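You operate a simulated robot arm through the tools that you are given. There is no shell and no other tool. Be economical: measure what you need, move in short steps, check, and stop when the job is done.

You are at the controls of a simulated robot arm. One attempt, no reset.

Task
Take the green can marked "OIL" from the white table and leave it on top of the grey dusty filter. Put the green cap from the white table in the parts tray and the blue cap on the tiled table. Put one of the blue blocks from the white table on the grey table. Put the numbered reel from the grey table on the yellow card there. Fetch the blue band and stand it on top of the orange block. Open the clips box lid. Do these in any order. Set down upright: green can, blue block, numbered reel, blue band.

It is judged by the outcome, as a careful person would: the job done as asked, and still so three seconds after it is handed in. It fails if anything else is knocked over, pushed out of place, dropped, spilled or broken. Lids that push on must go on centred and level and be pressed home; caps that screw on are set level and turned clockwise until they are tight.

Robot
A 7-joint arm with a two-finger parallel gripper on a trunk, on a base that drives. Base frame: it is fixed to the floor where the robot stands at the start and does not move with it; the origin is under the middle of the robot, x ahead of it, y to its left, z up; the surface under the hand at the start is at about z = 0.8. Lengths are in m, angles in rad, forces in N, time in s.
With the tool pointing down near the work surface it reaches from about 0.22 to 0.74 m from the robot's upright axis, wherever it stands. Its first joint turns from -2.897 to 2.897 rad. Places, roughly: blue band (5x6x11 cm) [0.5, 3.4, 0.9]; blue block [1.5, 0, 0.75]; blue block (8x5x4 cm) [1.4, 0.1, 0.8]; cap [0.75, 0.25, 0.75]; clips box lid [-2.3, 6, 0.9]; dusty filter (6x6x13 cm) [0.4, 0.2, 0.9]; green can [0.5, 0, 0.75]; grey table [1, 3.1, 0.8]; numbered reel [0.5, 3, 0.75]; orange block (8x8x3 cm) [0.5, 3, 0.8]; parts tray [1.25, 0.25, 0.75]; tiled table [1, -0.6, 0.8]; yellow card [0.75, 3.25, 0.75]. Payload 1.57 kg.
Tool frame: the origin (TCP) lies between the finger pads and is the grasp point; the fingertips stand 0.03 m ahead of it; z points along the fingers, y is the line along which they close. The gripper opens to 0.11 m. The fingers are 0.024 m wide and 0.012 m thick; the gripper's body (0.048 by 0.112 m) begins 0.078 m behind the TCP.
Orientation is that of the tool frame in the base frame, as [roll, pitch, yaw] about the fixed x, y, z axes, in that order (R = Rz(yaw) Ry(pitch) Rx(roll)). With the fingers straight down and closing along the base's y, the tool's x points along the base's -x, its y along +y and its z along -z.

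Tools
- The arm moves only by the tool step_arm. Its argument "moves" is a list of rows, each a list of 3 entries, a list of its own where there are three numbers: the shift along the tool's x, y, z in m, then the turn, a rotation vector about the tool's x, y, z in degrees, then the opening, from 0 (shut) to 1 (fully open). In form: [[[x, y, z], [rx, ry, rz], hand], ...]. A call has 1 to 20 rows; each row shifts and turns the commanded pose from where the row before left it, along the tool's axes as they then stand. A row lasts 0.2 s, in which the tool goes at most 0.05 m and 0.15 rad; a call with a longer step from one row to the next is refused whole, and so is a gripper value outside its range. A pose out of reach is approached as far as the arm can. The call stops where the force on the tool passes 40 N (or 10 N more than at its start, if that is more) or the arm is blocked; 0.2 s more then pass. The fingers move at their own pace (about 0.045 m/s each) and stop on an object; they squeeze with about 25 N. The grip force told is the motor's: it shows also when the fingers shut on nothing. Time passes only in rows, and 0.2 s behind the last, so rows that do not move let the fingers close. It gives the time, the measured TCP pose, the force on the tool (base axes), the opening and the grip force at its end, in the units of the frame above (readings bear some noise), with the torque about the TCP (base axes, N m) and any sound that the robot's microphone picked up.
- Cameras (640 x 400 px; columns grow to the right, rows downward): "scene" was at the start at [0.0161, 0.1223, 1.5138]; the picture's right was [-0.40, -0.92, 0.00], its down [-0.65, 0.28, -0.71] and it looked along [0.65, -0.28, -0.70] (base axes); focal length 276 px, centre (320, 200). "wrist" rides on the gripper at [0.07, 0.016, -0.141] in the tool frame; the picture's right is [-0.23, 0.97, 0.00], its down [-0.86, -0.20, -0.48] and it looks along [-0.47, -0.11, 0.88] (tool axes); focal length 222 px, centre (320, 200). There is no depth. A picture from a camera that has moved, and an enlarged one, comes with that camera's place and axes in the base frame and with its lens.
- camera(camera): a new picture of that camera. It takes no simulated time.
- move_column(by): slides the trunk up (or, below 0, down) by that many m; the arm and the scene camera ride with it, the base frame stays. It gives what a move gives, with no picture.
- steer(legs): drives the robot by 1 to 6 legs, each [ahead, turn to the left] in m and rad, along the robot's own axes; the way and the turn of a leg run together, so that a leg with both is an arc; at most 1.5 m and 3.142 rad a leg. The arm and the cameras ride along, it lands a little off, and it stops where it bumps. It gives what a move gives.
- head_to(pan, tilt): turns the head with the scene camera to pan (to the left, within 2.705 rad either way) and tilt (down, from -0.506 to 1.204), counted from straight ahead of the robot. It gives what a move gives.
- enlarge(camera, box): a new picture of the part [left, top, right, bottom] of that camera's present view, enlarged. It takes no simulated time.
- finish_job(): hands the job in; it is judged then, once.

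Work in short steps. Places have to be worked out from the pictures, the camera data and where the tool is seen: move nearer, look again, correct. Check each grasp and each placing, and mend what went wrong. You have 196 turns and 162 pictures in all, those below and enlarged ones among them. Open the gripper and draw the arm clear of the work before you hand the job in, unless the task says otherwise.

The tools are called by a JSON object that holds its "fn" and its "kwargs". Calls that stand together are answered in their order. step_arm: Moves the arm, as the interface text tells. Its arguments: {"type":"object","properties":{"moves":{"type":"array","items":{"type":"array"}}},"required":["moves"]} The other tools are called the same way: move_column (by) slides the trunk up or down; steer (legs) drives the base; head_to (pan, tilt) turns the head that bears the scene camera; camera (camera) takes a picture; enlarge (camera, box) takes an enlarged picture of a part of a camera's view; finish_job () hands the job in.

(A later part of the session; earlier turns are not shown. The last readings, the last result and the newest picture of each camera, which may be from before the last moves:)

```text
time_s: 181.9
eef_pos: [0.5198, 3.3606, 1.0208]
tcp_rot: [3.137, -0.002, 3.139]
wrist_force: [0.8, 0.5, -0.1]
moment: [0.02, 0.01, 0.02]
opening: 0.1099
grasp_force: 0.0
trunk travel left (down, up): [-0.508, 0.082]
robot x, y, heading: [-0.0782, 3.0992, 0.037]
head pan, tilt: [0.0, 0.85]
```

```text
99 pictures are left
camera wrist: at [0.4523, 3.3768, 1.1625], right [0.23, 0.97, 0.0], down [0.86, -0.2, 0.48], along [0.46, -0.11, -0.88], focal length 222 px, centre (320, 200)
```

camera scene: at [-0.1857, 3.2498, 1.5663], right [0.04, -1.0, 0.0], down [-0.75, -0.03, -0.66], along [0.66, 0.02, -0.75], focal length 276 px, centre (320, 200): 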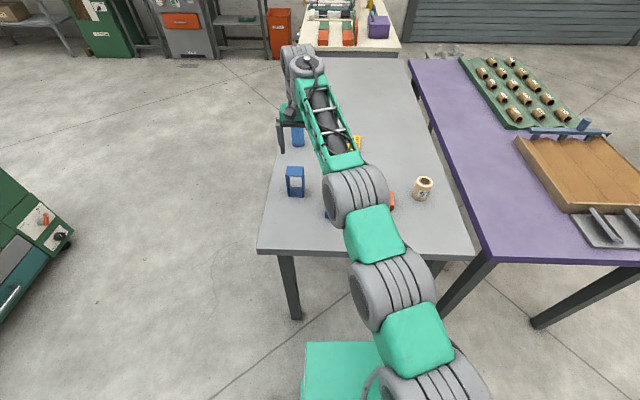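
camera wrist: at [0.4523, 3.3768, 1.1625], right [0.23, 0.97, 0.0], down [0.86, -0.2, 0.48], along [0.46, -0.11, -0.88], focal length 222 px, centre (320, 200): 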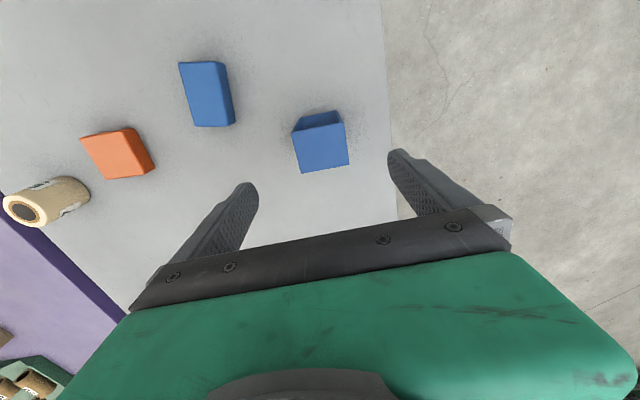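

Aligned. Descend to z≈0.87 and grip.

{"fn": "step_arm", "kwargs": {"moves": [[[0, 0.001, 0.04], [0, 0, 0], 1], [[0, 0, 0.04], [0, 0, 0], 1], [[0, 0, 0.04], [0, 0, 0], 1], [[0, 0, 0.03], [0, 0, 0], 1], [[0, 0, 0], [0, 0, 0], 0.6], [[0, 0, 0], [0, 0, 0], 0.5], [[0, 0, 0], [0, 0, 0], 0.4], [[0, 0, 0], [0, 0, 0], 0.4]]}}

{"fn": "camera", "kwargs": {"camera": "wrist"}}

{"fn": "camera", "kwargs": {"camera": "scene"}}

```text
time_s: 183.7
eef_pos: [0.5378, 3.3712, 0.8784]
tcp_rot: [3.139, -0.004, 3.139]
wrist_force: [0.2, -0.2, 0.6]
moment: [0.01, 0.0, -0.04]
opening: 0.0595
grasp_force: 20.7
out of reach, approached as far as the arm can: row 3, 4
trunk travel left (down, up): [-0.508, 0.082]
robot x, y, heading: [-0.0793, 3.0988, 0.036]
head pan, tilt: [0.0, 0.85]
```

```text
98 pictures are left
camera wrist: at [0.4697, 3.3863, 1.0195], right [0.23, 0.97, 0.0], down [0.86, -0.2, 0.47], along [0.46, -0.11, -0.88], focal length 222 px, centre (320, 200)
```

wrist: 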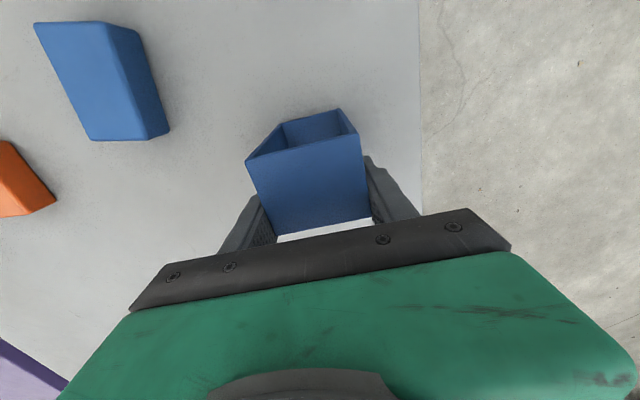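

```text
97 pictures are left
camera scene: at [-0.0647, 3.2539, 1.5663], right [0.04, -1.0, 0.0], down [-0.75, -0.03, -0.66], along [0.66, 0.02, -0.75], focal length 276 px, centre (320, 200)
```

scene: 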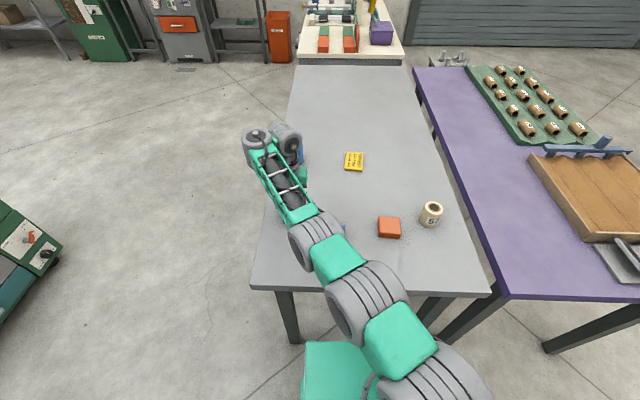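

The arm limit pushed the grip 18 mm off centre. I'll reopen, lower the column instead and regrip centred.

{"fn": "step_arm", "kwargs": {"moves": [[[0, 0, 0], [0, 0, 0], 0.7], [[0, 0, 0], [0, 0, 0], 1], [[0, 0, 0], [0, 0, 0], 1], [[0, 0, -0.04], [0, 0, 0], 1], [[0, 0, -0.03], [0, 0, 0], 1], [[0, 0, 0], [0, 0, 0], 1]]}}

{"fn": "camera", "kwargs": {"camera": "wrist"}}

```text
time_s: 185.1
eef_pos: [0.5373, 3.3699, 0.9482]
tcp_rot: [3.14, -0.003, 3.141]
wrist_force: [0.1, 0.5, 1.1]
moment: [0.04, 0.01, -0.01]
opening: 0.1102
grasp_force: 0.0
trunk travel left (down, up): [-0.508, 0.082]
robot x, y, heading: [-0.0786, 3.097, 0.035]
head pan, tilt: [0.0, 0.85]
```

```text
96 pictures are left
camera wrist: at [0.4679, 3.3862, 1.0898], right [0.23, 0.97, 0.0], down [0.86, -0.2, 0.48], along [0.46, -0.11, -0.88], focal length 222 px, centre (320, 200)
```

wrist: 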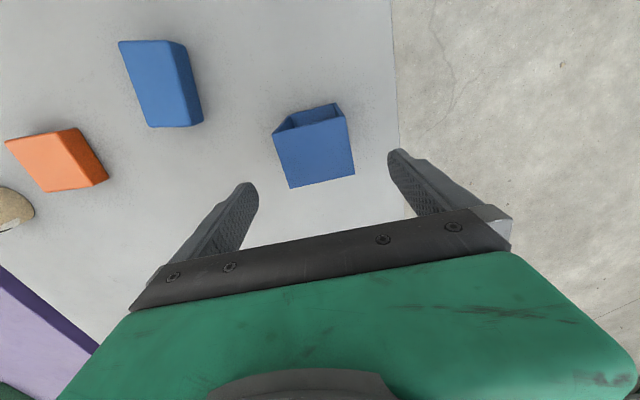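

Band at ≈(0.518, 3.370). Shift back 19 mm and lower with the column to z≈0.87.

{"fn": "step_arm", "kwargs": {"moves": [[[0.019, 0, 0], [0, 0, 0], 1], [[0, 0, 0], [0, 0, 0], 1]]}}

{"fn": "move_column", "kwargs": {"by": -0.076}}

{"fn": "step_arm", "kwargs": {"moves": [[[0, 0, 0], [0, 0, 0], 0.6], [[0, 0, 0], [0, 0, 0], 0.5], [[0, 0, 0], [0, 0, 0], 0], [[0, 0, 0], [0, 0, 0], 0], [[0, 0, 0], [0, 0, 0], 0]]}}

{"fn": "camera", "kwargs": {"camera": "wrist"}}

```text
time_s: 185.7
eef_pos: [0.5181, 3.3706, 0.948]
tcp_rot: [3.14, -0.002, 3.14]
wrist_force: [-1.0, -0.4, 0.0]
moment: [-0.01, -0.01, 0.01]
opening: 0.1098
grasp_force: 0.1
trunk travel left (down, up): [-0.508, 0.082]
robot x, y, heading: [-0.0823, 3.0969, 0.035]
head pan, tilt: [0.0, 0.85]
```

```text
time_s: 186.8
eef_pos: [0.5181, 3.3713, 0.8724]
tcp_rot: [3.141, -0.003, 3.137]
wrist_force: [0.1, -0.2, -0.5]
moment: [0.02, 0.01, 0.0]
opening: 0.1097
grasp_force: 0.0
trunk travel left (down, up): [-0.432, 0.158]
robot x, y, heading: [-0.0782, 3.0994, 0.029]
head pan, tilt: [0.0, 0.85]
```

```text
time_s: 188.0
eef_pos: [0.5182, 3.3704, 0.8724]
tcp_rot: [3.14, -0.002, 3.141]
wrist_force: [-0.5, -0.1, 0.0]
moment: [0.0, -0.03, 0.03]
opening: 0.0598
grasp_force: 24.8
trunk travel left (down, up): [-0.432, 0.158]
robot x, y, heading: [-0.0818, 3.0963, 0.04]
head pan, tilt: [0.0, 0.85]
```

```text
95 pictures are left
camera wrist: at [0.4491, 3.3861, 1.0138], right [0.23, 0.97, 0.0], down [0.86, -0.2, 0.48], along [0.46, -0.11, -0.88], focal length 222 px, centre (320, 200)
```

wrist: 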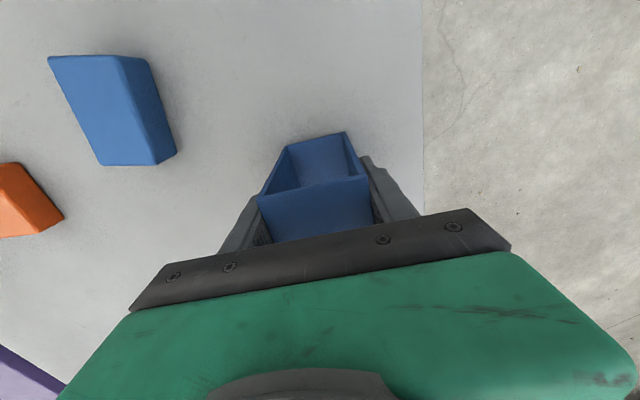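

Centred grip on the band. Lift with the column and zoom on the orange block.

{"fn": "move_column", "kwargs": {"by": 0.15}}

{"fn": "enlarge", "kwargs": {"camera": "scene", "box": [320, 180, 460, 270]}}

{"fn": "camera", "kwargs": {"camera": "wrist"}}

```text
time_s: 189.8
eef_pos: [0.5175, 3.3712, 1.0219]
tcp_rot: [3.141, -0.002, 3.141]
wrist_force: [-0.4, 0.2, -1.0]
moment: [0.0, -0.01, -0.02]
opening: 0.0594
grasp_force: 25.2
trunk travel left (down, up): [-0.582, 0.008]
robot x, y, heading: [-0.0772, 3.0962, 0.036]
head pan, tilt: [0.0, 0.85]
```

```text
4.44 times, centred on (390, 225) of scene
camera zoom: at [-0.0646, 3.254, 1.6403], right [0.04, -1.0, 0.0], down [-0.75, -0.03, -0.66], along [0.66, 0.02, -0.75], focal length 1228 px, centre (9, 89)
```

zoom: 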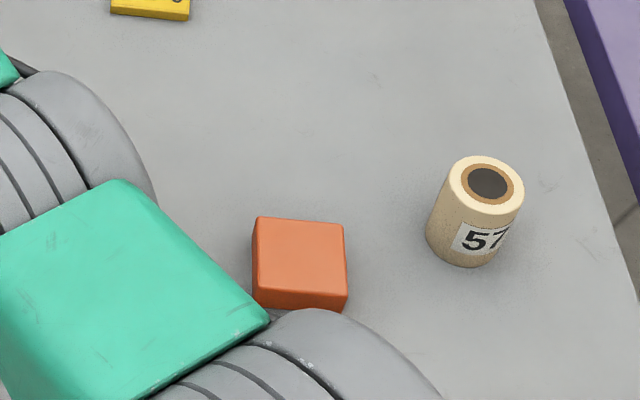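

```text
93 pictures are left
camera wrist: at [0.4492, 3.3862, 1.1636], right [0.23, 0.97, 0.0], down [0.86, -0.2, 0.48], along [0.46, -0.11, -0.88], focal length 222 px, centre (320, 200)
```

wrist: 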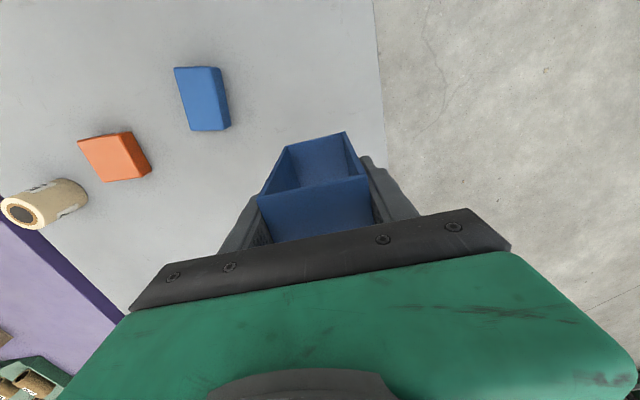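

Orange centre ≈(0.482, 3.039), reel ≈(0.532, 2.90). Carry the band over the orange block.

{"fn": "step_arm", "kwargs": {"moves": [[[0.004, -0.0368, 0], [0, 0, 0], 0], [[0.004, -0.0368, 0], [0, 0, 0], 0], [[0.004, -0.0368, 0], [0, 0, 0], 0], [[0.004, -0.0368, 0], [0, 0, 0], 0], [[0.004, -0.0368, 0], [0, 0, 0], 0], [[0.004, -0.0368, 0], [0, 0, 0], 0], [[0.004, -0.0368, 0], [0, 0, 0], 0], [[0.004, -0.0368, 0], [0, 0, 0], 0], [[0.004, -0.0368, 0], [0, 0, 0], 0], [[0, 0, 0], [0, 0, 0], 0]]}}

{"fn": "camera", "kwargs": {"camera": "wrist"}}

{"fn": "camera", "kwargs": {"camera": "scene"}}

```text
time_s: 191.9
eef_pos: [0.5255, 3.0521, 1.0662]
tcp_rot: [3.138, -0.009, 3.139]
wrist_force: [0.3, -0.8, -0.9]
moment: [0.0, -0.01, -0.01]
opening: 0.0596
grasp_force: 25.1
out of reach, approached as far as the arm can: row 1, 2, 3, 4, 5, 6, 8
trunk travel left (down, up): [-0.582, 0.008]
robot x, y, heading: [-0.0739, 3.0996, 0.037]
head pan, tilt: [0.0, 0.85]
```

```text
92 pictures are left
camera wrist: at [0.4577, 3.0675, 1.2083], right [0.23, 0.97, 0.0], down [0.86, -0.2, 0.47], along [0.46, -0.11, -0.88], focal length 222 px, centre (320, 200)
```

wrist: 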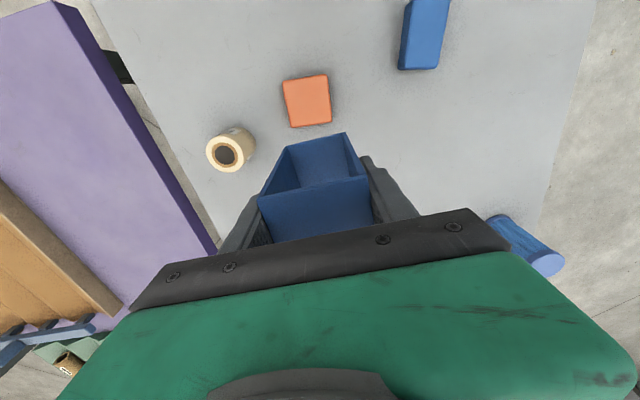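

```text
91 pictures are left
camera scene: at [-0.0647, 3.2537, 1.6403], right [0.04, -1.0, 0.0], down [-0.75, -0.03, -0.66], along [0.66, 0.02, -0.75], focal length 276 px, centre (320, 200)
```

scene: 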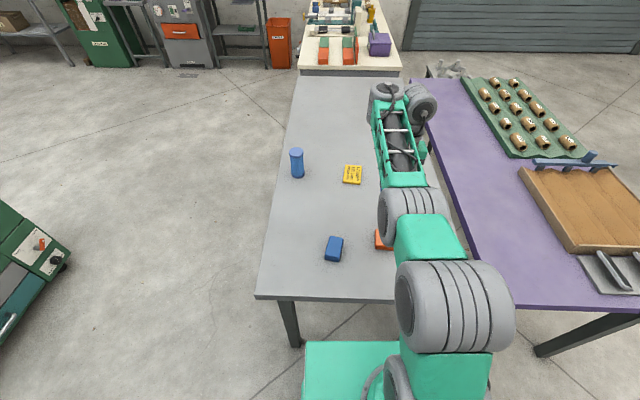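

The column is too high for the arm's fold limit. Lower the column 8 cm, then shift into place.

{"fn": "move_column", "kwargs": {"by": -0.08}}

{"fn": "step_arm", "kwargs": {"moves": [[[0.02, -0.006, 0], [0, -0.5, 0], 0], [[0.022, -0.006, 0], [0, 0, 0], 0], [[0, 0, 0], [0, 0, 0], 0]]}}

{"fn": "camera", "kwargs": {"camera": "wrist"}}

```text
time_s: 193.1
eef_pos: [0.5254, 3.0528, 0.9846]
tcp_rot: [3.14, -0.009, 3.14]
wrist_force: [-0.4, 0.1, 0.5]
moment: [-0.01, 0.02, -0.03]
opening: 0.06
grasp_force: 25.2
trunk travel left (down, up): [-0.502, 0.088]
robot x, y, heading: [-0.0776, 3.1014, 0.036]
head pan, tilt: [0.0, 0.85]
```

```text
time_s: 193.9
eef_pos: [0.4907, 3.0388, 1.002]
tcp_rot: [3.141, -0.005, 3.14]
wrist_force: [-0.7, -0.1, -0.8]
moment: [0.01, 0.0, 0.01]
opening: 0.0596
grasp_force: 24.3
out of reach, approached as far as the arm can: row 1, 2
trunk travel left (down, up): [-0.502, 0.088]
robot x, y, heading: [-0.0779, 3.0985, 0.03]
head pan, tilt: [0.0, 0.85]
```

```text
90 pictures are left
camera wrist: at [0.422, 3.0552, 1.1452], right [0.23, 0.97, 0.0], down [0.86, -0.2, 0.47], along [0.46, -0.11, -0.88], focal length 222 px, centre (320, 200)
```

wrist: 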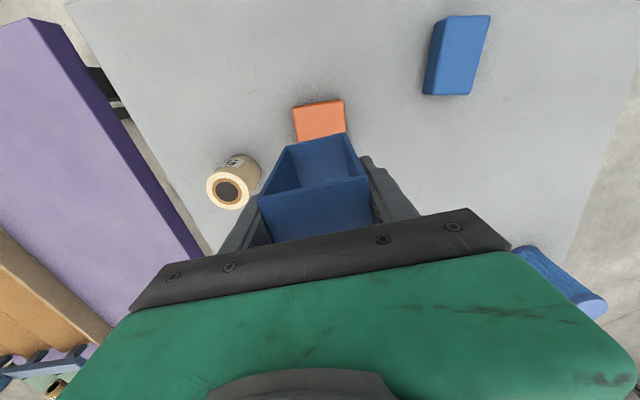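

Free the arm by raising 3 cm, align to (0.482, 3.039), then come down with the column.

{"fn": "step_arm", "kwargs": {"moves": [[[0, 0, -0.03], [0, -0.3, 0], 0], [[0.008, 0, 0], [0, 0, 0], 0], [[0, 0, 0], [0, 0, 0], 0]]}}

{"fn": "move_column", "kwargs": {"by": -0.1}}

{"fn": "camera", "kwargs": {"camera": "wrist"}}

{"fn": "camera", "kwargs": {"camera": "scene"}}

```text
time_s: 194.7
eef_pos: [0.4832, 3.0386, 1.0334]
tcp_rot: [3.14, 0.004, 3.139]
wrist_force: [0.4, -0.1, -0.2]
moment: [0.01, -0.01, 0.0]
opening: 0.0597
grasp_force: 25.4
trunk travel left (down, up): [-0.502, 0.088]
robot x, y, heading: [-0.0789, 3.0962, 0.035]
head pan, tilt: [0.0, 0.85]
```

```text
time_s: 196.1
eef_pos: [0.4822, 3.0396, 0.9331]
tcp_rot: [3.139, 0.004, 3.141]
wrist_force: [0.0, 0.2, -0.7]
moment: [0.03, 0.0, 0.0]
opening: 0.0593
grasp_force: 24.8
trunk travel left (down, up): [-0.402, 0.188]
robot x, y, heading: [-0.077, 3.0991, 0.038]
head pan, tilt: [0.0, 0.85]
```

```text
89 pictures are left
camera wrist: at [0.412, 3.0549, 1.0745], right [0.23, 0.97, 0.0], down [0.85, -0.2, 0.48], along [0.47, -0.11, -0.88], focal length 222 px, centre (320, 200)
```

wrist: 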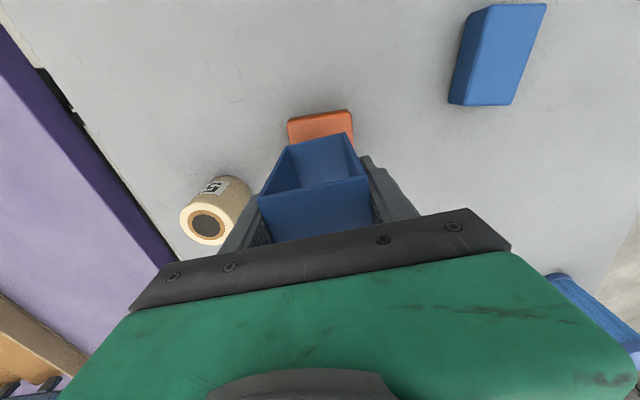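

```text
88 pictures are left
camera scene: at [-0.0648, 3.2537, 1.4604], right [0.04, -1.0, 0.0], down [-0.75, -0.03, -0.66], along [0.66, 0.02, -0.75], focal length 276 px, centre (320, 200)
```

scene: 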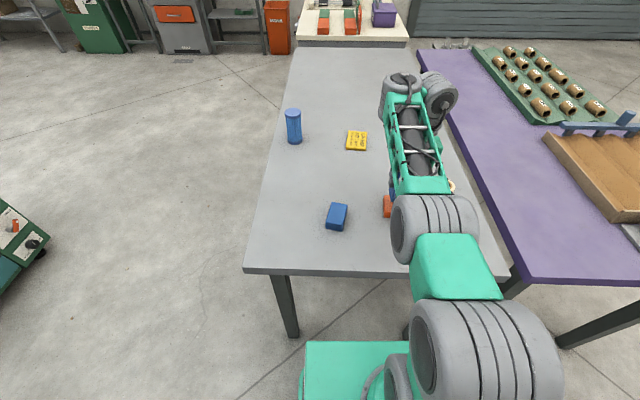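

Alignment good (shift 3 mm each way). Lower with small column steps.

{"fn": "step_arm", "kwargs": {"moves": [[[-0.003, 0.003, 0], [0, 0.2, 0], 0], [[0, 0, 0], [0, 0, 0], 0]]}}

{"fn": "move_column", "kwargs": {"by": -0.023}}

{"fn": "step_arm", "kwargs": {"moves": [[[0, 0, 0.002], [0, 0, 0], 0], [[0, 0, 0.002], [0, 0, 0], 0], [[0, 0, 0], [0, 0, 0], 0]]}}

```text
time_s: 196.7
eef_pos: [0.4845, 3.0426, 0.9324]
tcp_rot: [3.139, 0.002, 3.139]
wrist_force: [0.4, 0.3, -0.1]
moment: [0.0, -0.02, 0.0]
opening: 0.0597
grasp_force: 25.0
trunk travel left (down, up): [-0.402, 0.188]
robot x, y, heading: [-0.0783, 3.0964, 0.034]
head pan, tilt: [0.0, 0.85]
```

```text
time_s: 197.3
eef_pos: [0.4838, 3.0432, 0.9096]
tcp_rot: [3.14, 0.003, 3.14]
wrist_force: [-1.0, 0.0, 0.0]
moment: [0.0, -0.01, -0.02]
opening: 0.0597
grasp_force: 24.6
trunk travel left (down, up): [-0.379, 0.211]
robot x, y, heading: [-0.0773, 3.0994, 0.036]
head pan, tilt: [0.0, 0.85]
```

```text
time_s: 198.1
eef_pos: [0.4856, 3.0426, 0.9067]
tcp_rot: [3.14, 0.003, 3.139]
wrist_force: [-0.5, 0.7, -0.4]
moment: [0.02, -0.02, -0.05]
opening: 0.0595
grasp_force: 25.0
trunk travel left (down, up): [-0.379, 0.211]
robot x, y, heading: [-0.0797, 3.0957, 0.036]
head pan, tilt: [0.0, 0.85]
```

{"fn": "step_arm", "kwargs": {"moves": [[[0, 0, 0.0015], [0, 0, 0], 0], [[0, 0, 0.0015], [0, 0, 0], 0], [[0, 0, 0.001], [0, 0, 0], 0], [[0, 0, 0], [0, 0, 0], 0]]}}

```text
time_s: 199.1
eef_pos: [0.4855, 3.0425, 0.9023]
tcp_rot: [3.14, 0.001, 3.139]
wrist_force: [0.5, 0.1, 1.6]
moment: [-0.03, 0.06, -0.03]
opening: 0.0596
grasp_force: 24.4
trunk travel left (down, up): [-0.379, 0.211]
robot x, y, heading: [-0.0812, 3.099, 0.037]
head pan, tilt: [0.0, 0.85]
```

First touch. One more millimetre, then check visually and release.

{"fn": "step_arm", "kwargs": {"moves": [[[0, 0, 0.001], [0, 0, 0], 0], [[0, 0, 0], [0, 0, 0], 0]]}}

{"fn": "camera", "kwargs": {"camera": "wrist"}}

```text
time_s: 199.7
eef_pos: [0.4851, 3.0421, 0.902]
tcp_rot: [3.141, 0.005, 3.14]
wrist_force: [1.5, 0.3, 6.3]
moment: [-0.11, 0.02, -0.03]
opening: 0.0595
grasp_force: 25.0
trunk travel left (down, up): [-0.379, 0.211]
robot x, y, heading: [-0.0748, 3.0999, 0.036]
head pan, tilt: [0.0, 0.85]
```

```text
87 pictures are left
camera wrist: at [0.4153, 3.0585, 1.0433], right [0.23, 0.97, 0.0], down [0.85, -0.2, 0.48], along [0.47, -0.11, -0.88], focal length 222 px, centre (320, 200)
```

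wrist: 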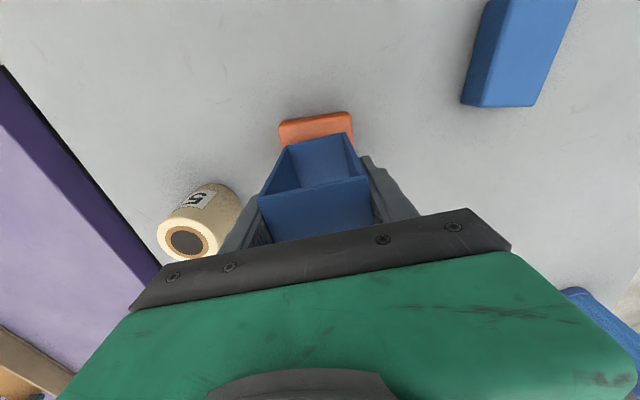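

Release with limited opening (reel is nearby) and rise with the column.

{"fn": "step_arm", "kwargs": {"moves": [[[0, 0, 0], [0, 0, 0], 0.62], [[0, 0, 0], [0, 0, 0], 0.7], [[0, 0, 0], [0, 0, 0], 0.7], [[0, 0, 0], [0, 0, 0], 0.7]]}}

{"fn": "move_column", "kwargs": {"by": 0.15}}

{"fn": "camera", "kwargs": {"camera": "wrist"}}

{"fn": "camera", "kwargs": {"camera": "scene"}}

```text
time_s: 200.7
eef_pos: [0.4861, 3.0419, 0.9022]
tcp_rot: [3.139, 0.002, 3.139]
wrist_force: [-0.4, 0.3, -0.9]
moment: [0.02, 0.01, -0.03]
opening: 0.0767
grasp_force: 0.2
trunk travel left (down, up): [-0.379, 0.211]
robot x, y, heading: [-0.0808, 3.0986, 0.037]
head pan, tilt: [0.0, 0.85]
```

```text
time_s: 202.5
eef_pos: [0.4841, 3.0435, 1.0514]
tcp_rot: [3.139, 0.002, 3.139]
wrist_force: [0.0, 0.2, 0.1]
moment: [0.0, 0.01, -0.04]
opening: 0.0769
grasp_force: 0.1
trunk travel left (down, up): [-0.529, 0.061]
robot x, y, heading: [-0.081, 3.0958, 0.034]
head pan, tilt: [0.0, 0.85]
```

```text
86 pictures are left
camera wrist: at [0.4156, 3.0585, 1.1925], right [0.23, 0.97, 0.0], down [0.85, -0.2, 0.48], along [0.47, -0.11, -0.88], focal length 222 px, centre (320, 200)
```

wrist: 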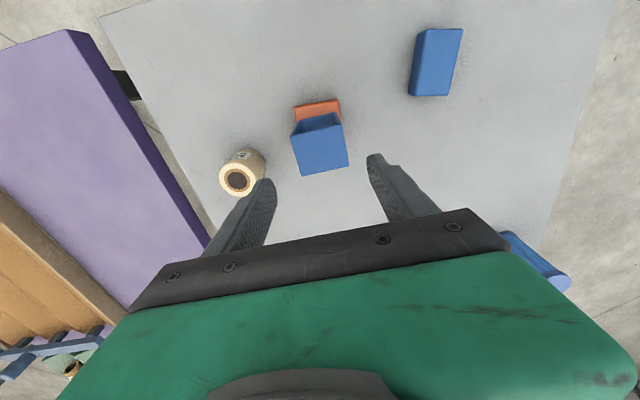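

```text
85 pictures are left
camera scene: at [-0.0646, 3.2538, 1.5873], right [0.04, -1.0, 0.0], down [-0.75, -0.03, -0.66], along [0.66, 0.02, -0.75], focal length 276 px, centre (320, 200)
```

scene: 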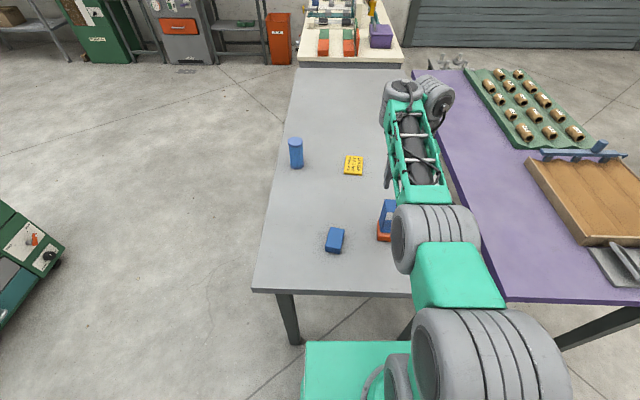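

Band stands on the orange block. For the reel (≈(0.532, 2.90)) I'll shift the base right so the forearm stays clear of the band.

{"fn": "steer", "kwargs": {"legs": [[-0.12, -0.03], [0, -1.571], [0.2, 0], [0, 1.571], [0.1, 0]]}}

{"fn": "camera", "kwargs": {"camera": "scene"}}

{"fn": "camera", "kwargs": {"camera": "wrist"}}

```text
time_s: 213.4
eef_pos: [0.4636, 2.8052, 1.0506]
tcp_rot: [3.14, -0.001, 3.085]
wrist_force: [0.4, -0.2, -0.3]
moment: [0.02, 0.03, 0.03]
opening: 0.0771
grasp_force: 0.0
trunk travel left (down, up): [-0.529, 0.061]
robot x, y, heading: [-0.0995, 2.8903, -0.017]
head pan, tilt: [0.0, 0.85]
```

```text
84 pictures are left
camera scene: at [-0.0747, 3.0449, 1.5873], right [-0.02, -1.0, 0.0], down [-0.75, 0.01, -0.66], along [0.66, -0.01, -0.75], focal length 276 px, centre (320, 200)
```

scene: 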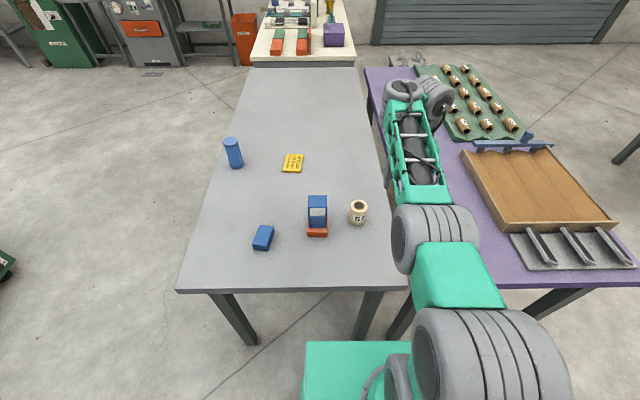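

```text
83 pictures are left
camera wrist: at [0.3944, 2.8245, 1.1922], right [0.28, 0.96, 0.0], down [0.84, -0.25, 0.48], along [0.46, -0.13, -0.88], focal length 222 px, centre (320, 200)
```

wrist: 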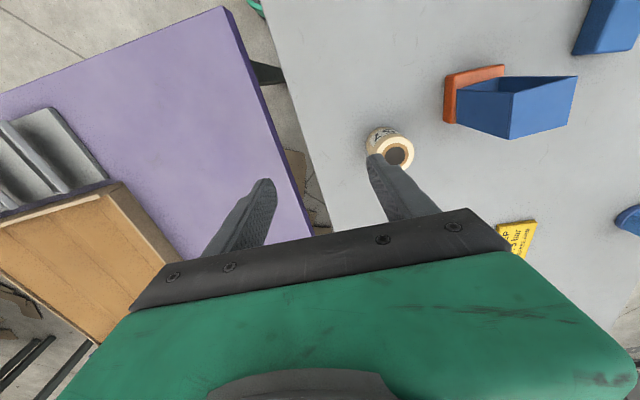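

Clear view; zoom to measure the reel, card and check the band.

{"fn": "enlarge", "kwargs": {"camera": "scene", "box": [240, 130, 400, 250]}}

```text
3.33 times, centred on (320, 190) of scene
camera zoom: at [-0.0747, 3.0449, 1.5873], right [-0.02, -1.0, 0.0], down [-0.75, 0.01, -0.66], along [0.66, -0.01, -0.75], focal length 921 px, centre (320, 233)
```

zoom: 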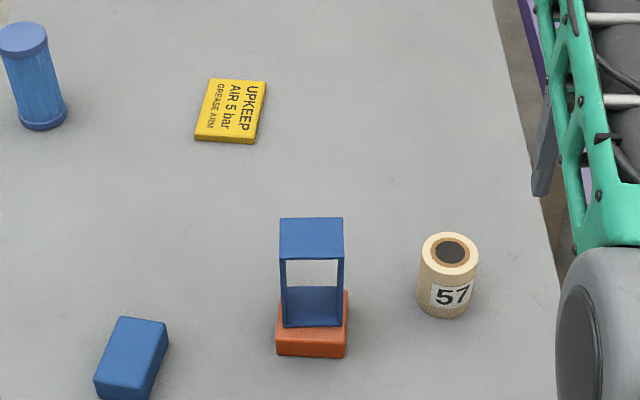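

Reel centre ≈(0.520, 2.905), card centre ≈(0.822, 3.146), 11×7 cm. Move over the reel.

{"fn": "step_arm", "kwargs": {"moves": [[[-0.0168, 0.0343, 0], [0, 0, 0], 0.8], [[-0.0168, 0.0343, 0], [0, 0, 0], 0.8], [[-0.0168, 0.0343, 0], [0, 0, 0], 0.8], [[0, 0, 0], [0, 0, 0], 0.8]]}}

{"fn": "move_column", "kwargs": {"by": -0.1}}

{"fn": "camera", "kwargs": {"camera": "wrist"}}

{"fn": "camera", "kwargs": {"camera": "scene"}}

```text
time_s: 214.4
eef_pos: [0.517, 2.9063, 1.0502]
tcp_rot: [3.14, 0.002, 3.087]
wrist_force: [0.4, -0.5, -0.2]
moment: [0.02, 0.01, 0.03]
opening: 0.088
grasp_force: 0.1
trunk travel left (down, up): [-0.529, 0.061]
robot x, y, heading: [-0.0975, 2.8901, -0.017]
head pan, tilt: [0.0, 0.85]
```

```text
time_s: 215.7
eef_pos: [0.5176, 2.9061, 0.9494]
tcp_rot: [3.139, 0.001, 3.087]
wrist_force: [-1.4, 1.0, -0.5]
moment: [-0.04, 0.01, -0.02]
opening: 0.0879
grasp_force: 0.0
trunk travel left (down, up): [-0.429, 0.161]
robot x, y, heading: [-0.0991, 2.8891, -0.019]
head pan, tilt: [0.0, 0.85]
```

```text
81 pictures are left
camera wrist: at [0.4486, 2.9249, 1.0918], right [0.28, 0.96, 0.0], down [0.84, -0.25, 0.48], along [0.46, -0.13, -0.88], focal length 222 px, centre (320, 200)
```

wrist: 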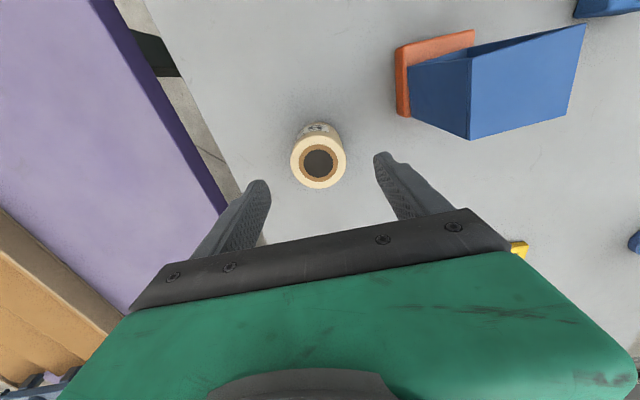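

```text
80 pictures are left
camera scene: at [-0.0755, 3.0449, 1.4874], right [-0.02, -1.0, 0.0], down [-0.75, 0.01, -0.66], along [0.66, -0.01, -0.75], focal length 276 px, centre (320, 200)
```

scene: 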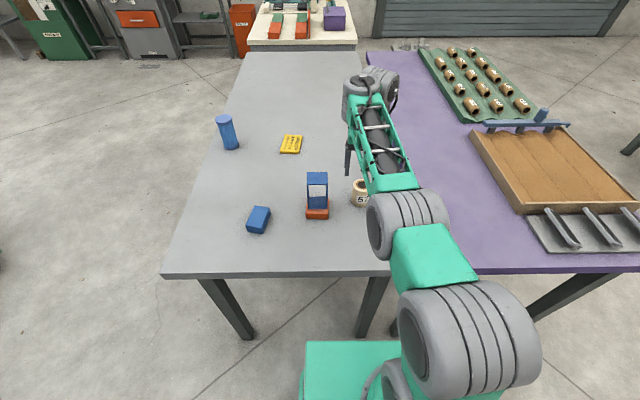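

Aligned. Lower with the column by 0.098 and grip.

{"fn": "move_column", "kwargs": {"by": -0.098}}

{"fn": "step_arm", "kwargs": {"moves": [[[-0.002, -0.001, 0], [0, 0, 0], 0.8], [[0, 0, 0], [0, 0, 0], 0.5], [[0, 0, 0], [0, 0, 0], 0.3], [[0, 0, 0], [0, 0, 0], 0], [[0, 0, 0], [0, 0, 0], 0]]}}

{"fn": "camera", "kwargs": {"camera": "wrist"}}

```text
time_s: 217.0
eef_pos: [0.5175, 2.906, 0.8536]
tcp_rot: [3.14, 0.004, 3.088]
wrist_force: [0.0, 0.3, 0.0]
moment: [0.01, 0.0, -0.01]
opening: 0.088
grasp_force: 0.1
trunk travel left (down, up): [-0.331, 0.259]
robot x, y, heading: [-0.0952, 2.89, -0.014]
head pan, tilt: [0.0, 0.85]
```

```text
time_s: 218.2
eef_pos: [0.5185, 2.9042, 0.8514]
tcp_rot: [3.14, 0.003, 3.086]
wrist_force: [-0.1, -0.9, 1.5]
moment: [-0.04, -0.03, 0.0]
opening: 0.056
grasp_force: 24.5
trunk travel left (down, up): [-0.331, 0.259]
robot x, y, heading: [-0.0955, 2.8899, -0.017]
head pan, tilt: [0.0, 0.85]
```

```text
79 pictures are left
camera wrist: at [0.4506, 2.9234, 0.9938], right [0.28, 0.96, 0.0], down [0.84, -0.25, 0.48], along [0.46, -0.13, -0.88], focal length 222 px, centre (320, 200)
```

wrist: 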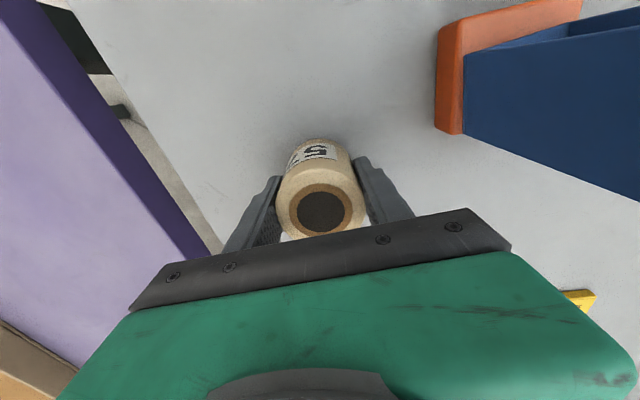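

Reel gripped. Lift it high with the column and drive around to the back side of the grey table.

{"fn": "move_column", "kwargs": {"by": 0.25}}

{"fn": "steer", "kwargs": {"legs": [[-0.2, 0.017], [0, 1.571], [1.06, 0], [0, -1.571], [0.84, 0], [0, -1.571]]}}

{"fn": "camera", "kwargs": {"camera": "scene"}}

```text
time_s: 220.8
eef_pos: [0.5192, 2.9045, 1.1017]
tcp_rot: [3.14, 0.002, 3.086]
wrist_force: [-0.5, -0.3, -0.9]
moment: [-0.02, -0.02, 0.01]
opening: 0.0559
grasp_force: 25.3
trunk travel left (down, up): [-0.581, 0.009]
robot x, y, heading: [-0.0981, 2.8876, -0.02]
head pan, tilt: [0.0, 0.85]
```

```text
time_s: 243.0
eef_pos: [0.5757, 3.3708, 1.1016]
tcp_rot: [3.141, 0.002, 1.591]
wrist_force: [-0.2, 0.5, -0.6]
moment: [-0.01, 0.0, -0.02]
opening: 0.0554
grasp_force: 25.3
trunk travel left (down, up): [-0.581, 0.009]
robot x, y, heading: [0.5123, 3.9851, -1.514]
head pan, tilt: [0.0, 0.85]
```

```text
78 pictures are left
camera scene: at [0.672, 3.9762, 1.6393], right [-1.0, -0.06, 0.0], down [-0.04, 0.75, -0.66], along [0.04, -0.66, -0.75], focal length 276 px, centre (320, 200)
```

scene: 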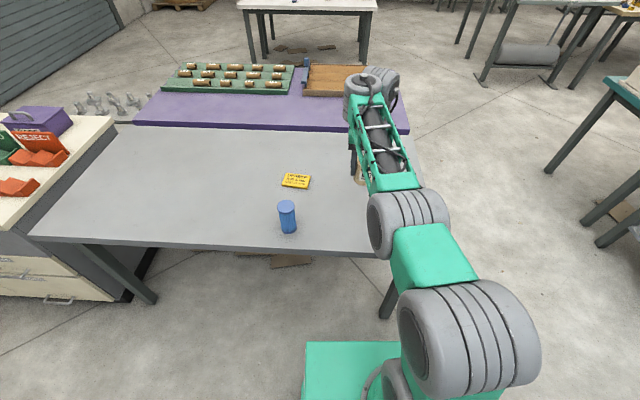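

Card confirmed at ≈(0.820, 3.144). Drive in 0.24 m.

{"fn": "steer", "kwargs": {"legs": [[0.24, 0]]}}

{"fn": "enlarge", "kwargs": {"camera": "scene", "box": [200, 150, 400, 290]}}

```text
time_s: 244.8
eef_pos: [0.5878, 3.1307, 1.101]
tcp_rot: [3.14, -0.001, 1.588]
wrist_force: [0.2, -0.4, -0.8]
moment: [0.01, 0.01, 0.02]
opening: 0.0554
grasp_force: 24.6
trunk travel left (down, up): [-0.581, 0.009]
robot x, y, heading: [0.5317, 3.7442, -1.514]
head pan, tilt: [0.0, 0.85]
```

```text
2.86 times, centred on (300, 220) of scene
camera zoom: at [0.6862, 3.735, 1.6393], right [-1.0, -0.06, 0.0], down [-0.04, 0.75, -0.66], along [0.04, -0.66, -0.75], focal length 790 px, centre (377, 143)
```

zoom: 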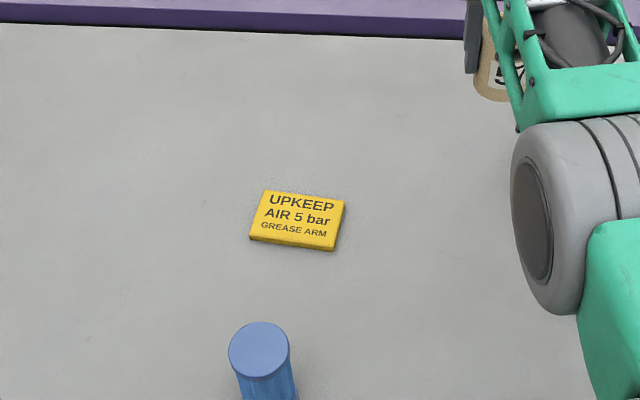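

Move the reel over the card centre ≈(0.823, 3.142), then lower the column partway.

{"fn": "step_arm", "kwargs": {"moves": [[[0.0012, 0.0392, 0], [0, 0, 0], 0], [[0.0012, 0.0392, 0], [0, 0, 0], 0], [[0.0012, 0.0392, 0], [0, 0, 0], 0], [[0.0012, 0.0392, 0], [0, 0, 0], 0], [[0.0012, 0.0392, 0], [0, 0, 0], 0], [[0.0012, 0.0392, 0], [0, 0, 0], 0], [[0, 0, 0], [0, 0, 0], 0]]}}

{"fn": "move_column", "kwargs": {"by": -0.14}}

{"fn": "camera", "kwargs": {"camera": "wrist"}}

{"fn": "camera", "kwargs": {"camera": "scene"}}

```text
time_s: 246.4
eef_pos: [0.8252, 3.145, 1.1033]
tcp_rot: [3.14, 0.001, 1.59]
wrist_force: [0.0, 0.4, -1.0]
moment: [0.02, 0.04, 0.0]
opening: 0.0556
grasp_force: 25.2
trunk travel left (down, up): [-0.581, 0.009]
robot x, y, heading: [0.5267, 3.7445, -1.512]
head pan, tilt: [0.0, 0.85]
```

```text
time_s: 248.1
eef_pos: [0.8254, 3.1444, 0.9627]
tcp_rot: [3.141, 0.002, 1.591]
wrist_force: [-0.2, -0.4, -1.2]
moment: [0.01, 0.0, -0.01]
opening: 0.0554
grasp_force: 25.0
trunk travel left (down, up): [-0.441, 0.149]
robot x, y, heading: [0.531, 3.7473, -1.514]
head pan, tilt: [0.0, 0.85]
```

```text
76 pictures are left
camera wrist: at [0.8401, 3.2146, 1.1043], right [0.98, -0.21, 0.0], down [-0.18, -0.86, 0.48], along [-0.1, -0.47, -0.88], focal length 222 px, centre (320, 200)
```

wrist: 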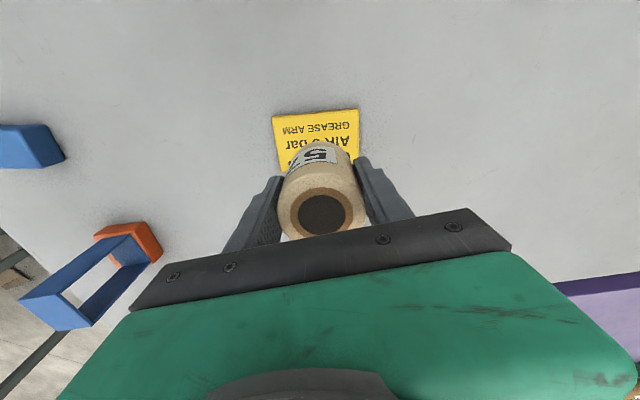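

```text
75 pictures are left
camera scene: at [0.6861, 3.7359, 1.4994], right [-1.0, -0.06, 0.0], down [-0.04, 0.75, -0.66], along [0.04, -0.66, -0.75], focal length 276 px, centre (320, 200)
```

scene: 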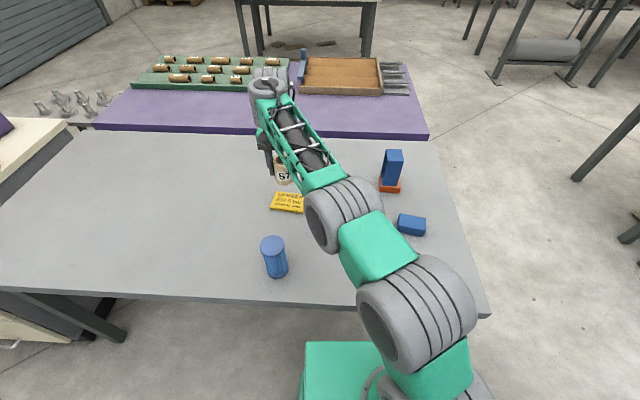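

Centred over the card. Lower to just above it.

{"fn": "move_column", "kwargs": {"by": -0.09}}

{"fn": "step_arm", "kwargs": {"moves": [[[-0.001, -0.002, 0.002], [0, 0, 0], 0], [[0, 0, 0.002], [0, 0, 0], 0], [[0, 0, 0], [0, 0, 0], 0]]}}

{"fn": "camera", "kwargs": {"camera": "wrist"}}

```text
time_s: 249.3
eef_pos: [0.824, 3.1442, 0.8723]
tcp_rot: [3.14, 0.002, 1.59]
wrist_force: [-0.4, -0.4, -0.6]
moment: [0.0, 0.0, 0.03]
opening: 0.0555
grasp_force: 25.2
trunk travel left (down, up): [-0.351, 0.239]
robot x, y, heading: [0.5288, 3.7448, -1.515]
head pan, tilt: [0.0, 0.85]
```

```text
time_s: 250.1
eef_pos: [0.8231, 3.1438, 0.8694]
tcp_rot: [3.139, 0.0, 1.59]
wrist_force: [0.3, 0.1, -1.5]
moment: [0.01, 0.01, 0.02]
opening: 0.0555
grasp_force: 24.8
trunk travel left (down, up): [-0.351, 0.239]
robot x, y, heading: [0.5309, 3.745, -1.512]
head pan, tilt: [0.0, 0.85]
```

```text
74 pictures are left
camera wrist: at [0.8382, 3.2139, 1.0104], right [0.98, -0.21, 0.0], down [-0.18, -0.86, 0.48], along [-0.1, -0.47, -0.88], focal length 222 px, centre (320, 200)
```

wrist: 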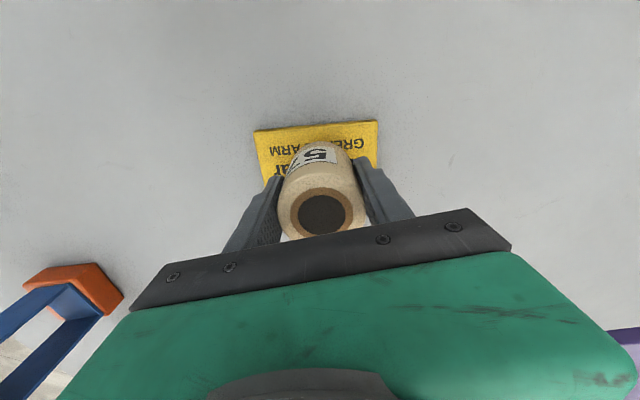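

{"fn": "step_arm", "kwargs": {"moves": [[[0, 0, 0.002], [0, 0, 0], 0], [[0, 0, 0.002], [0, 0, 0], 0], [[0, 0, 0.001], [0, 0, 0], 0], [[0, 0, 0.001], [0, 0, 0], 0], [[0, 0, 0], [0, 0, 0], 0]]}}

```text
time_s: 251.3
eef_pos: [0.8225, 3.1432, 0.8636]
tcp_rot: [3.14, 0.004, 1.59]
wrist_force: [2.1, 0.5, 7.2]
moment: [0.12, 0.04, 0.0]
opening: 0.0557
grasp_force: 25.0
trunk travel left (down, up): [-0.351, 0.239]
robot x, y, heading: [0.5313, 3.7472, -1.509]
head pan, tilt: [0.0, 0.85]
```

Contact on the card. Release and rise.

{"fn": "step_arm", "kwargs": {"moves": [[[0, 0, 0], [0, 0, 0], 0.6], [[0, 0, 0], [0, 0, 0], 0.75], [[0, 0, 0], [0, 0, 0], 0.75], [[0, 0, 0], [0, 0, 0], 0.75]]}}

{"fn": "move_column", "kwargs": {"by": 0.2}}

{"fn": "camera", "kwargs": {"camera": "wrist"}}

{"fn": "camera", "kwargs": {"camera": "scene"}}

```text
time_s: 252.3
eef_pos: [0.8221, 3.1434, 0.8632]
tcp_rot: [3.141, 0.001, 1.589]
wrist_force: [0.1, 0.4, -0.2]
moment: [-0.05, 0.01, 0.0]
opening: 0.0827
grasp_force: 0.1
trunk travel left (down, up): [-0.351, 0.239]
robot x, y, heading: [0.5278, 3.7452, -1.511]
head pan, tilt: [0.0, 0.85]
```

```text
time_s: 254.5
eef_pos: [0.8225, 3.1429, 1.0629]
tcp_rot: [3.14, 0.003, 1.59]
wrist_force: [-0.2, -0.1, 0.8]
moment: [0.02, -0.03, 0.0]
opening: 0.0824
grasp_force: 0.1
trunk travel left (down, up): [-0.551, 0.039]
robot x, y, heading: [0.5271, 3.7423, -1.509]
head pan, tilt: [0.0, 0.85]
```

```text
73 pictures are left
camera wrist: at [0.8377, 3.2133, 1.2042], right [0.98, -0.21, 0.0], down [-0.18, -0.86, 0.48], along [-0.1, -0.47, -0.88], focal length 222 px, centre (320, 200)
```

wrist: 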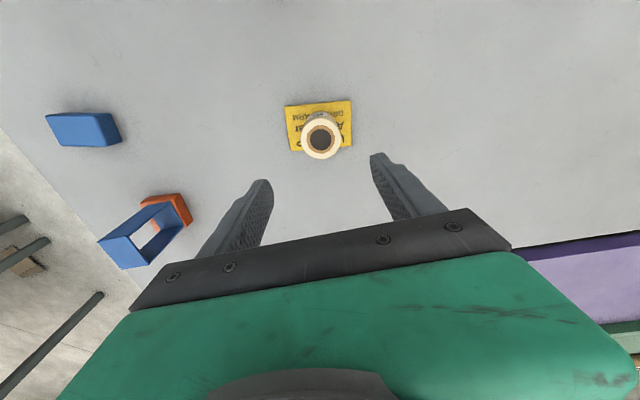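

```text
72 pictures are left
camera scene: at [0.6862, 3.7358, 1.6093], right [-1.0, -0.06, 0.0], down [-0.04, 0.75, -0.66], along [0.04, -0.66, -0.75], focal length 276 px, centre (320, 200)
```

scene: 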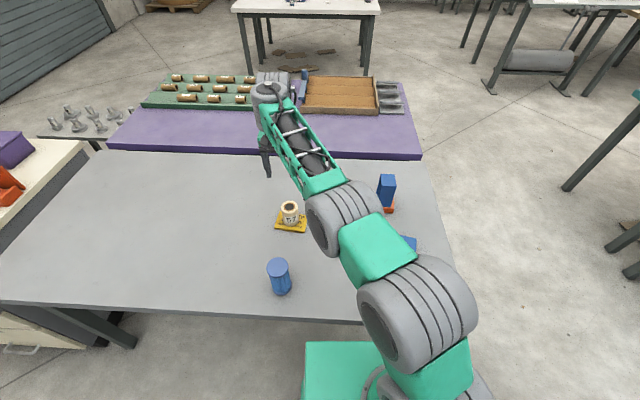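

Reel stands on the card. Now back away and look toward the clips box at (−2.3, 6).

{"fn": "step_arm", "kwargs": {"moves": [[[0, 0, -0.04], [0, 0, 0], 0.75], [[0, 0, -0.04], [0, 0, 0], 0.75]]}}

{"fn": "steer", "kwargs": {"legs": [[-0.35, 0]]}}

{"fn": "head_to", "kwargs": {"pan": -2.25, "tilt": 0.35}}

{"fn": "camera", "kwargs": {"camera": "scene"}}

```text
time_s: 255.1
eef_pos: [0.8203, 3.1434, 1.1398]
tcp_rot: [-3.141, 0.001, 1.59]
wrist_force: [-0.1, 0.7, -0.7]
moment: [0.0, 0.01, 0.04]
opening: 0.0823
grasp_force: 0.0
trunk travel left (down, up): [-0.551, 0.039]
robot x, y, heading: [0.5284, 3.7437, -1.515]
head pan, tilt: [0.0, 0.85]
```

```text
time_s: 257.3
eef_pos: [0.8033, 3.4871, 1.1424]
tcp_rot: [3.139, 0.002, 1.592]
wrist_force: [-0.1, 0.0, -0.4]
moment: [-0.02, 0.0, -0.04]
opening: 0.0824
grasp_force: 0.1
trunk travel left (down, up): [-0.551, 0.039]
robot x, y, heading: [0.5081, 4.0868, -1.512]
head pan, tilt: [0.0, 0.85]
```

```text
time_s: 259.4
eef_pos: [0.8033, 3.4862, 1.1431]
tcp_rot: [3.14, 0.001, 1.591]
wrist_force: [-0.4, -0.7, -0.8]
moment: [0.02, 0.02, 0.0]
opening: 0.0824
grasp_force: 0.2
trunk travel left (down, up): [-0.551, 0.039]
robot x, y, heading: [0.5097, 4.0858, -1.515]
head pan, tilt: [-2.25, 0.351]
```

```text
71 pictures are left
camera scene: at [0.5854, 4.2113, 1.653], right [0.58, 0.82, 0.0], down [0.28, -0.2, -0.94], along [-0.77, 0.54, -0.34], focal length 276 px, centre (320, 200)
```

scene: 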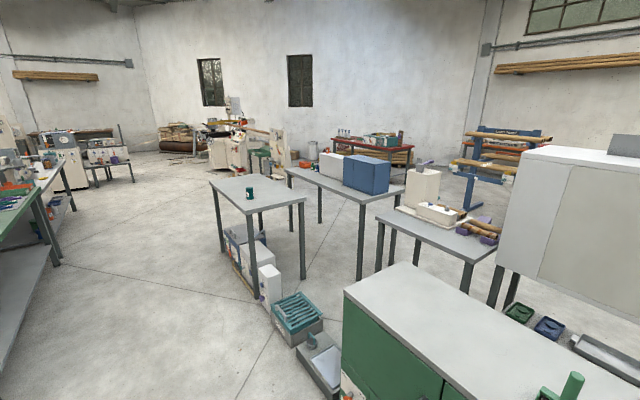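

{"fn": "enlarge", "kwargs": {"camera": "scene", "box": [200, 120, 480, 295]}}

```text
2.29 times, centred on (340, 208) of scene
camera zoom: at [0.5854, 4.2113, 1.653], right [0.58, 0.82, 0.0], down [0.28, -0.2, -0.94], along [-0.77, 0.54, -0.34], focal length 632 px, centre (274, 183)
```

zoom: 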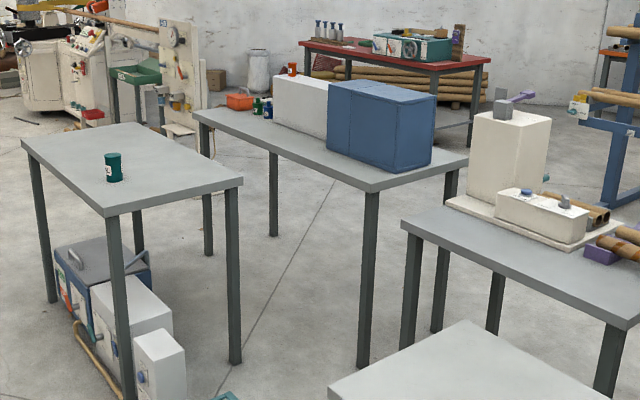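

The clips box is probably the orange box at ≈(−2.45, 6.1) on the far table's left end. Retract the arm and drive west along the aisle, then look.

{"fn": "step_arm", "kwargs": {"moves": [[[0.02, -0.035, 0], [0, 0, 0], 0.75], [[0.02, -0.035, 0], [0, 0, 0], 0.75], [[0.02, -0.035, 0], [0, 0, 0], 0.75], [[0.02, -0.035, 0], [0, 0, 0], 0.75], [[0.02, -0.035, 0], [0, 0, 0], 0.75], [[0.02, -0.035, 0], [0, 0, 0], 0.75], [[0.02, -0.03, 0], [0, 0, 0], 0.75]]}}

{"fn": "steer", "kwargs": {"legs": [[0, -1.65], [1.5, 0], [1.0, 0]]}}

{"fn": "head_to", "kwargs": {"pan": -0.5, "tilt": 0.4}}

{"fn": "camera", "kwargs": {"camera": "scene"}}

```text
time_s: 261.0
eef_pos: [0.5596, 3.622, 1.1403]
tcp_rot: [3.139, 0.001, 1.593]
wrist_force: [-0.3, 0.9, -0.6]
moment: [0.01, -0.02, 0.0]
opening: 0.0826
grasp_force: 0.1
trunk travel left (down, up): [-0.551, 0.039]
robot x, y, heading: [0.508, 4.0845, -1.508]
head pan, tilt: [-2.25, 0.351]
```

```text
time_s: 277.4
eef_pos: [-2.4977, 4.0704, 1.1393]
tcp_rot: [3.14, 0.001, -0.03]
wrist_force: [0.0, 0.0, -0.6]
moment: [0.02, 0.0, -0.02]
opening: 0.0828
grasp_force: 0.1
trunk travel left (down, up): [-0.551, 0.039]
robot x, y, heading: [-2.0321, 4.0936, -3.133]
head pan, tilt: [-2.25, 0.351]
```

```text
time_s: 279.1
eef_pos: [-2.4991, 4.0702, 1.1418]
tcp_rot: [3.138, 0.001, -0.03]
wrist_force: [-0.3, -0.6, -0.4]
moment: [-0.02, -0.03, -0.01]
opening: 0.0824
grasp_force: 0.0
trunk travel left (down, up): [-0.551, 0.039]
robot x, y, heading: [-2.0304, 4.0962, -3.137]
head pan, tilt: [-0.499, 0.4]
```

```text
69 pictures are left
camera scene: at [-2.0489, 3.9857, 1.6485], right [0.47, 0.88, 0.0], down [0.34, -0.18, -0.92], along [-0.81, 0.44, -0.39], focal length 276 px, centre (320, 200)
```

scene: 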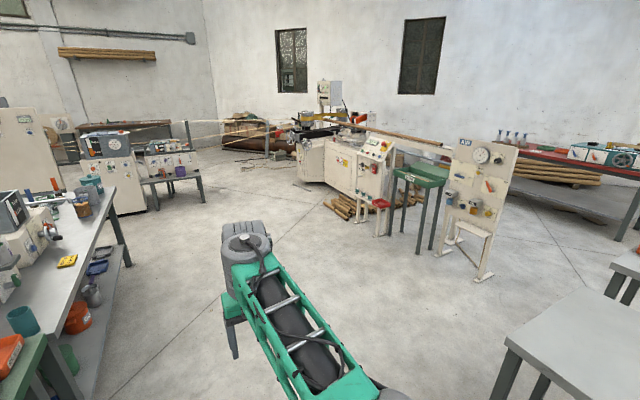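

An AIR panel stand is at ≈(−3.7…−3.15, 6.3); I'll stop short at about (−2.97, 5.5) and look at the table end.

{"fn": "steer", "kwargs": {"legs": [[0.93, 0], [0, -1.58], [1.35, 0]]}}

{"fn": "head_to", "kwargs": {"pan": -0.8, "tilt": 0.7}}

{"fn": "camera", "kwargs": {"camera": "scene"}}

```text
time_s: 294.3
eef_pos: [-2.9599, 5.9033, 1.1411]
tcp_rot: [3.14, 0.002, -1.627]
wrist_force: [0.8, 0.0, 0.3]
moment: [-0.04, -0.01, 0.0]
opening: 0.0822
grasp_force: 0.0
trunk travel left (down, up): [-0.551, 0.039]
robot x, y, heading: [-2.9497, 5.4349, 1.55]
head pan, tilt: [-0.499, 0.4]
```

```text
time_s: 295.1
eef_pos: [-2.959, 5.9007, 1.1401]
tcp_rot: [3.14, 0.002, -1.629]
wrist_force: [-0.4, 0.1, -0.3]
moment: [-0.01, -0.02, 0.01]
opening: 0.0826
grasp_force: 0.0
trunk travel left (down, up): [-0.551, 0.039]
robot x, y, heading: [-2.9441, 5.435, 1.548]
head pan, tilt: [-0.799, 0.7]
```

```text
68 pictures are left
camera scene: at [-3.0389, 5.4337, 1.6217], right [0.68, -0.73, 0.0], down [-0.47, -0.44, -0.77], along [0.56, 0.52, -0.64], focal length 276 px, centre (320, 200)
```

scene: 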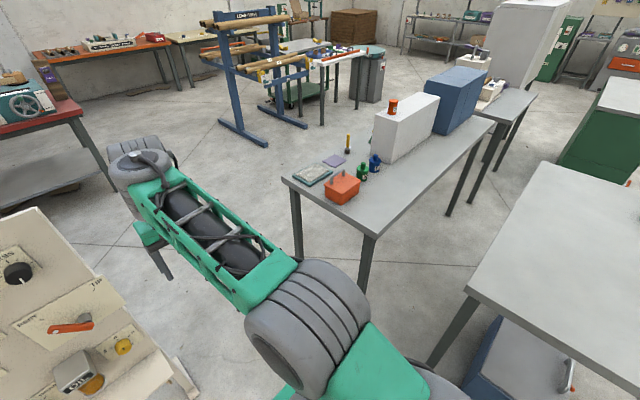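

{"fn": "enlarge", "kwargs": {"camera": "scene", "box": [270, 120, 400, 220]}}

```text
4.00 times, centred on (335, 170) of scene
camera zoom: at [-3.0389, 5.4337, 1.6217], right [0.68, -0.73, 0.0], down [-0.47, -0.44, -0.77], along [0.56, 0.52, -0.64], focal length 1105 px, centre (260, 320)
```

zoom: 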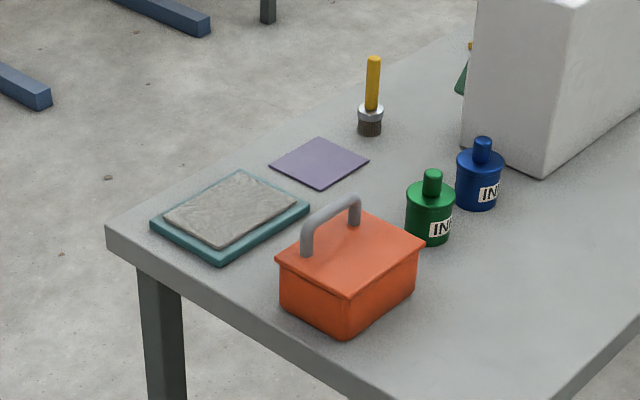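

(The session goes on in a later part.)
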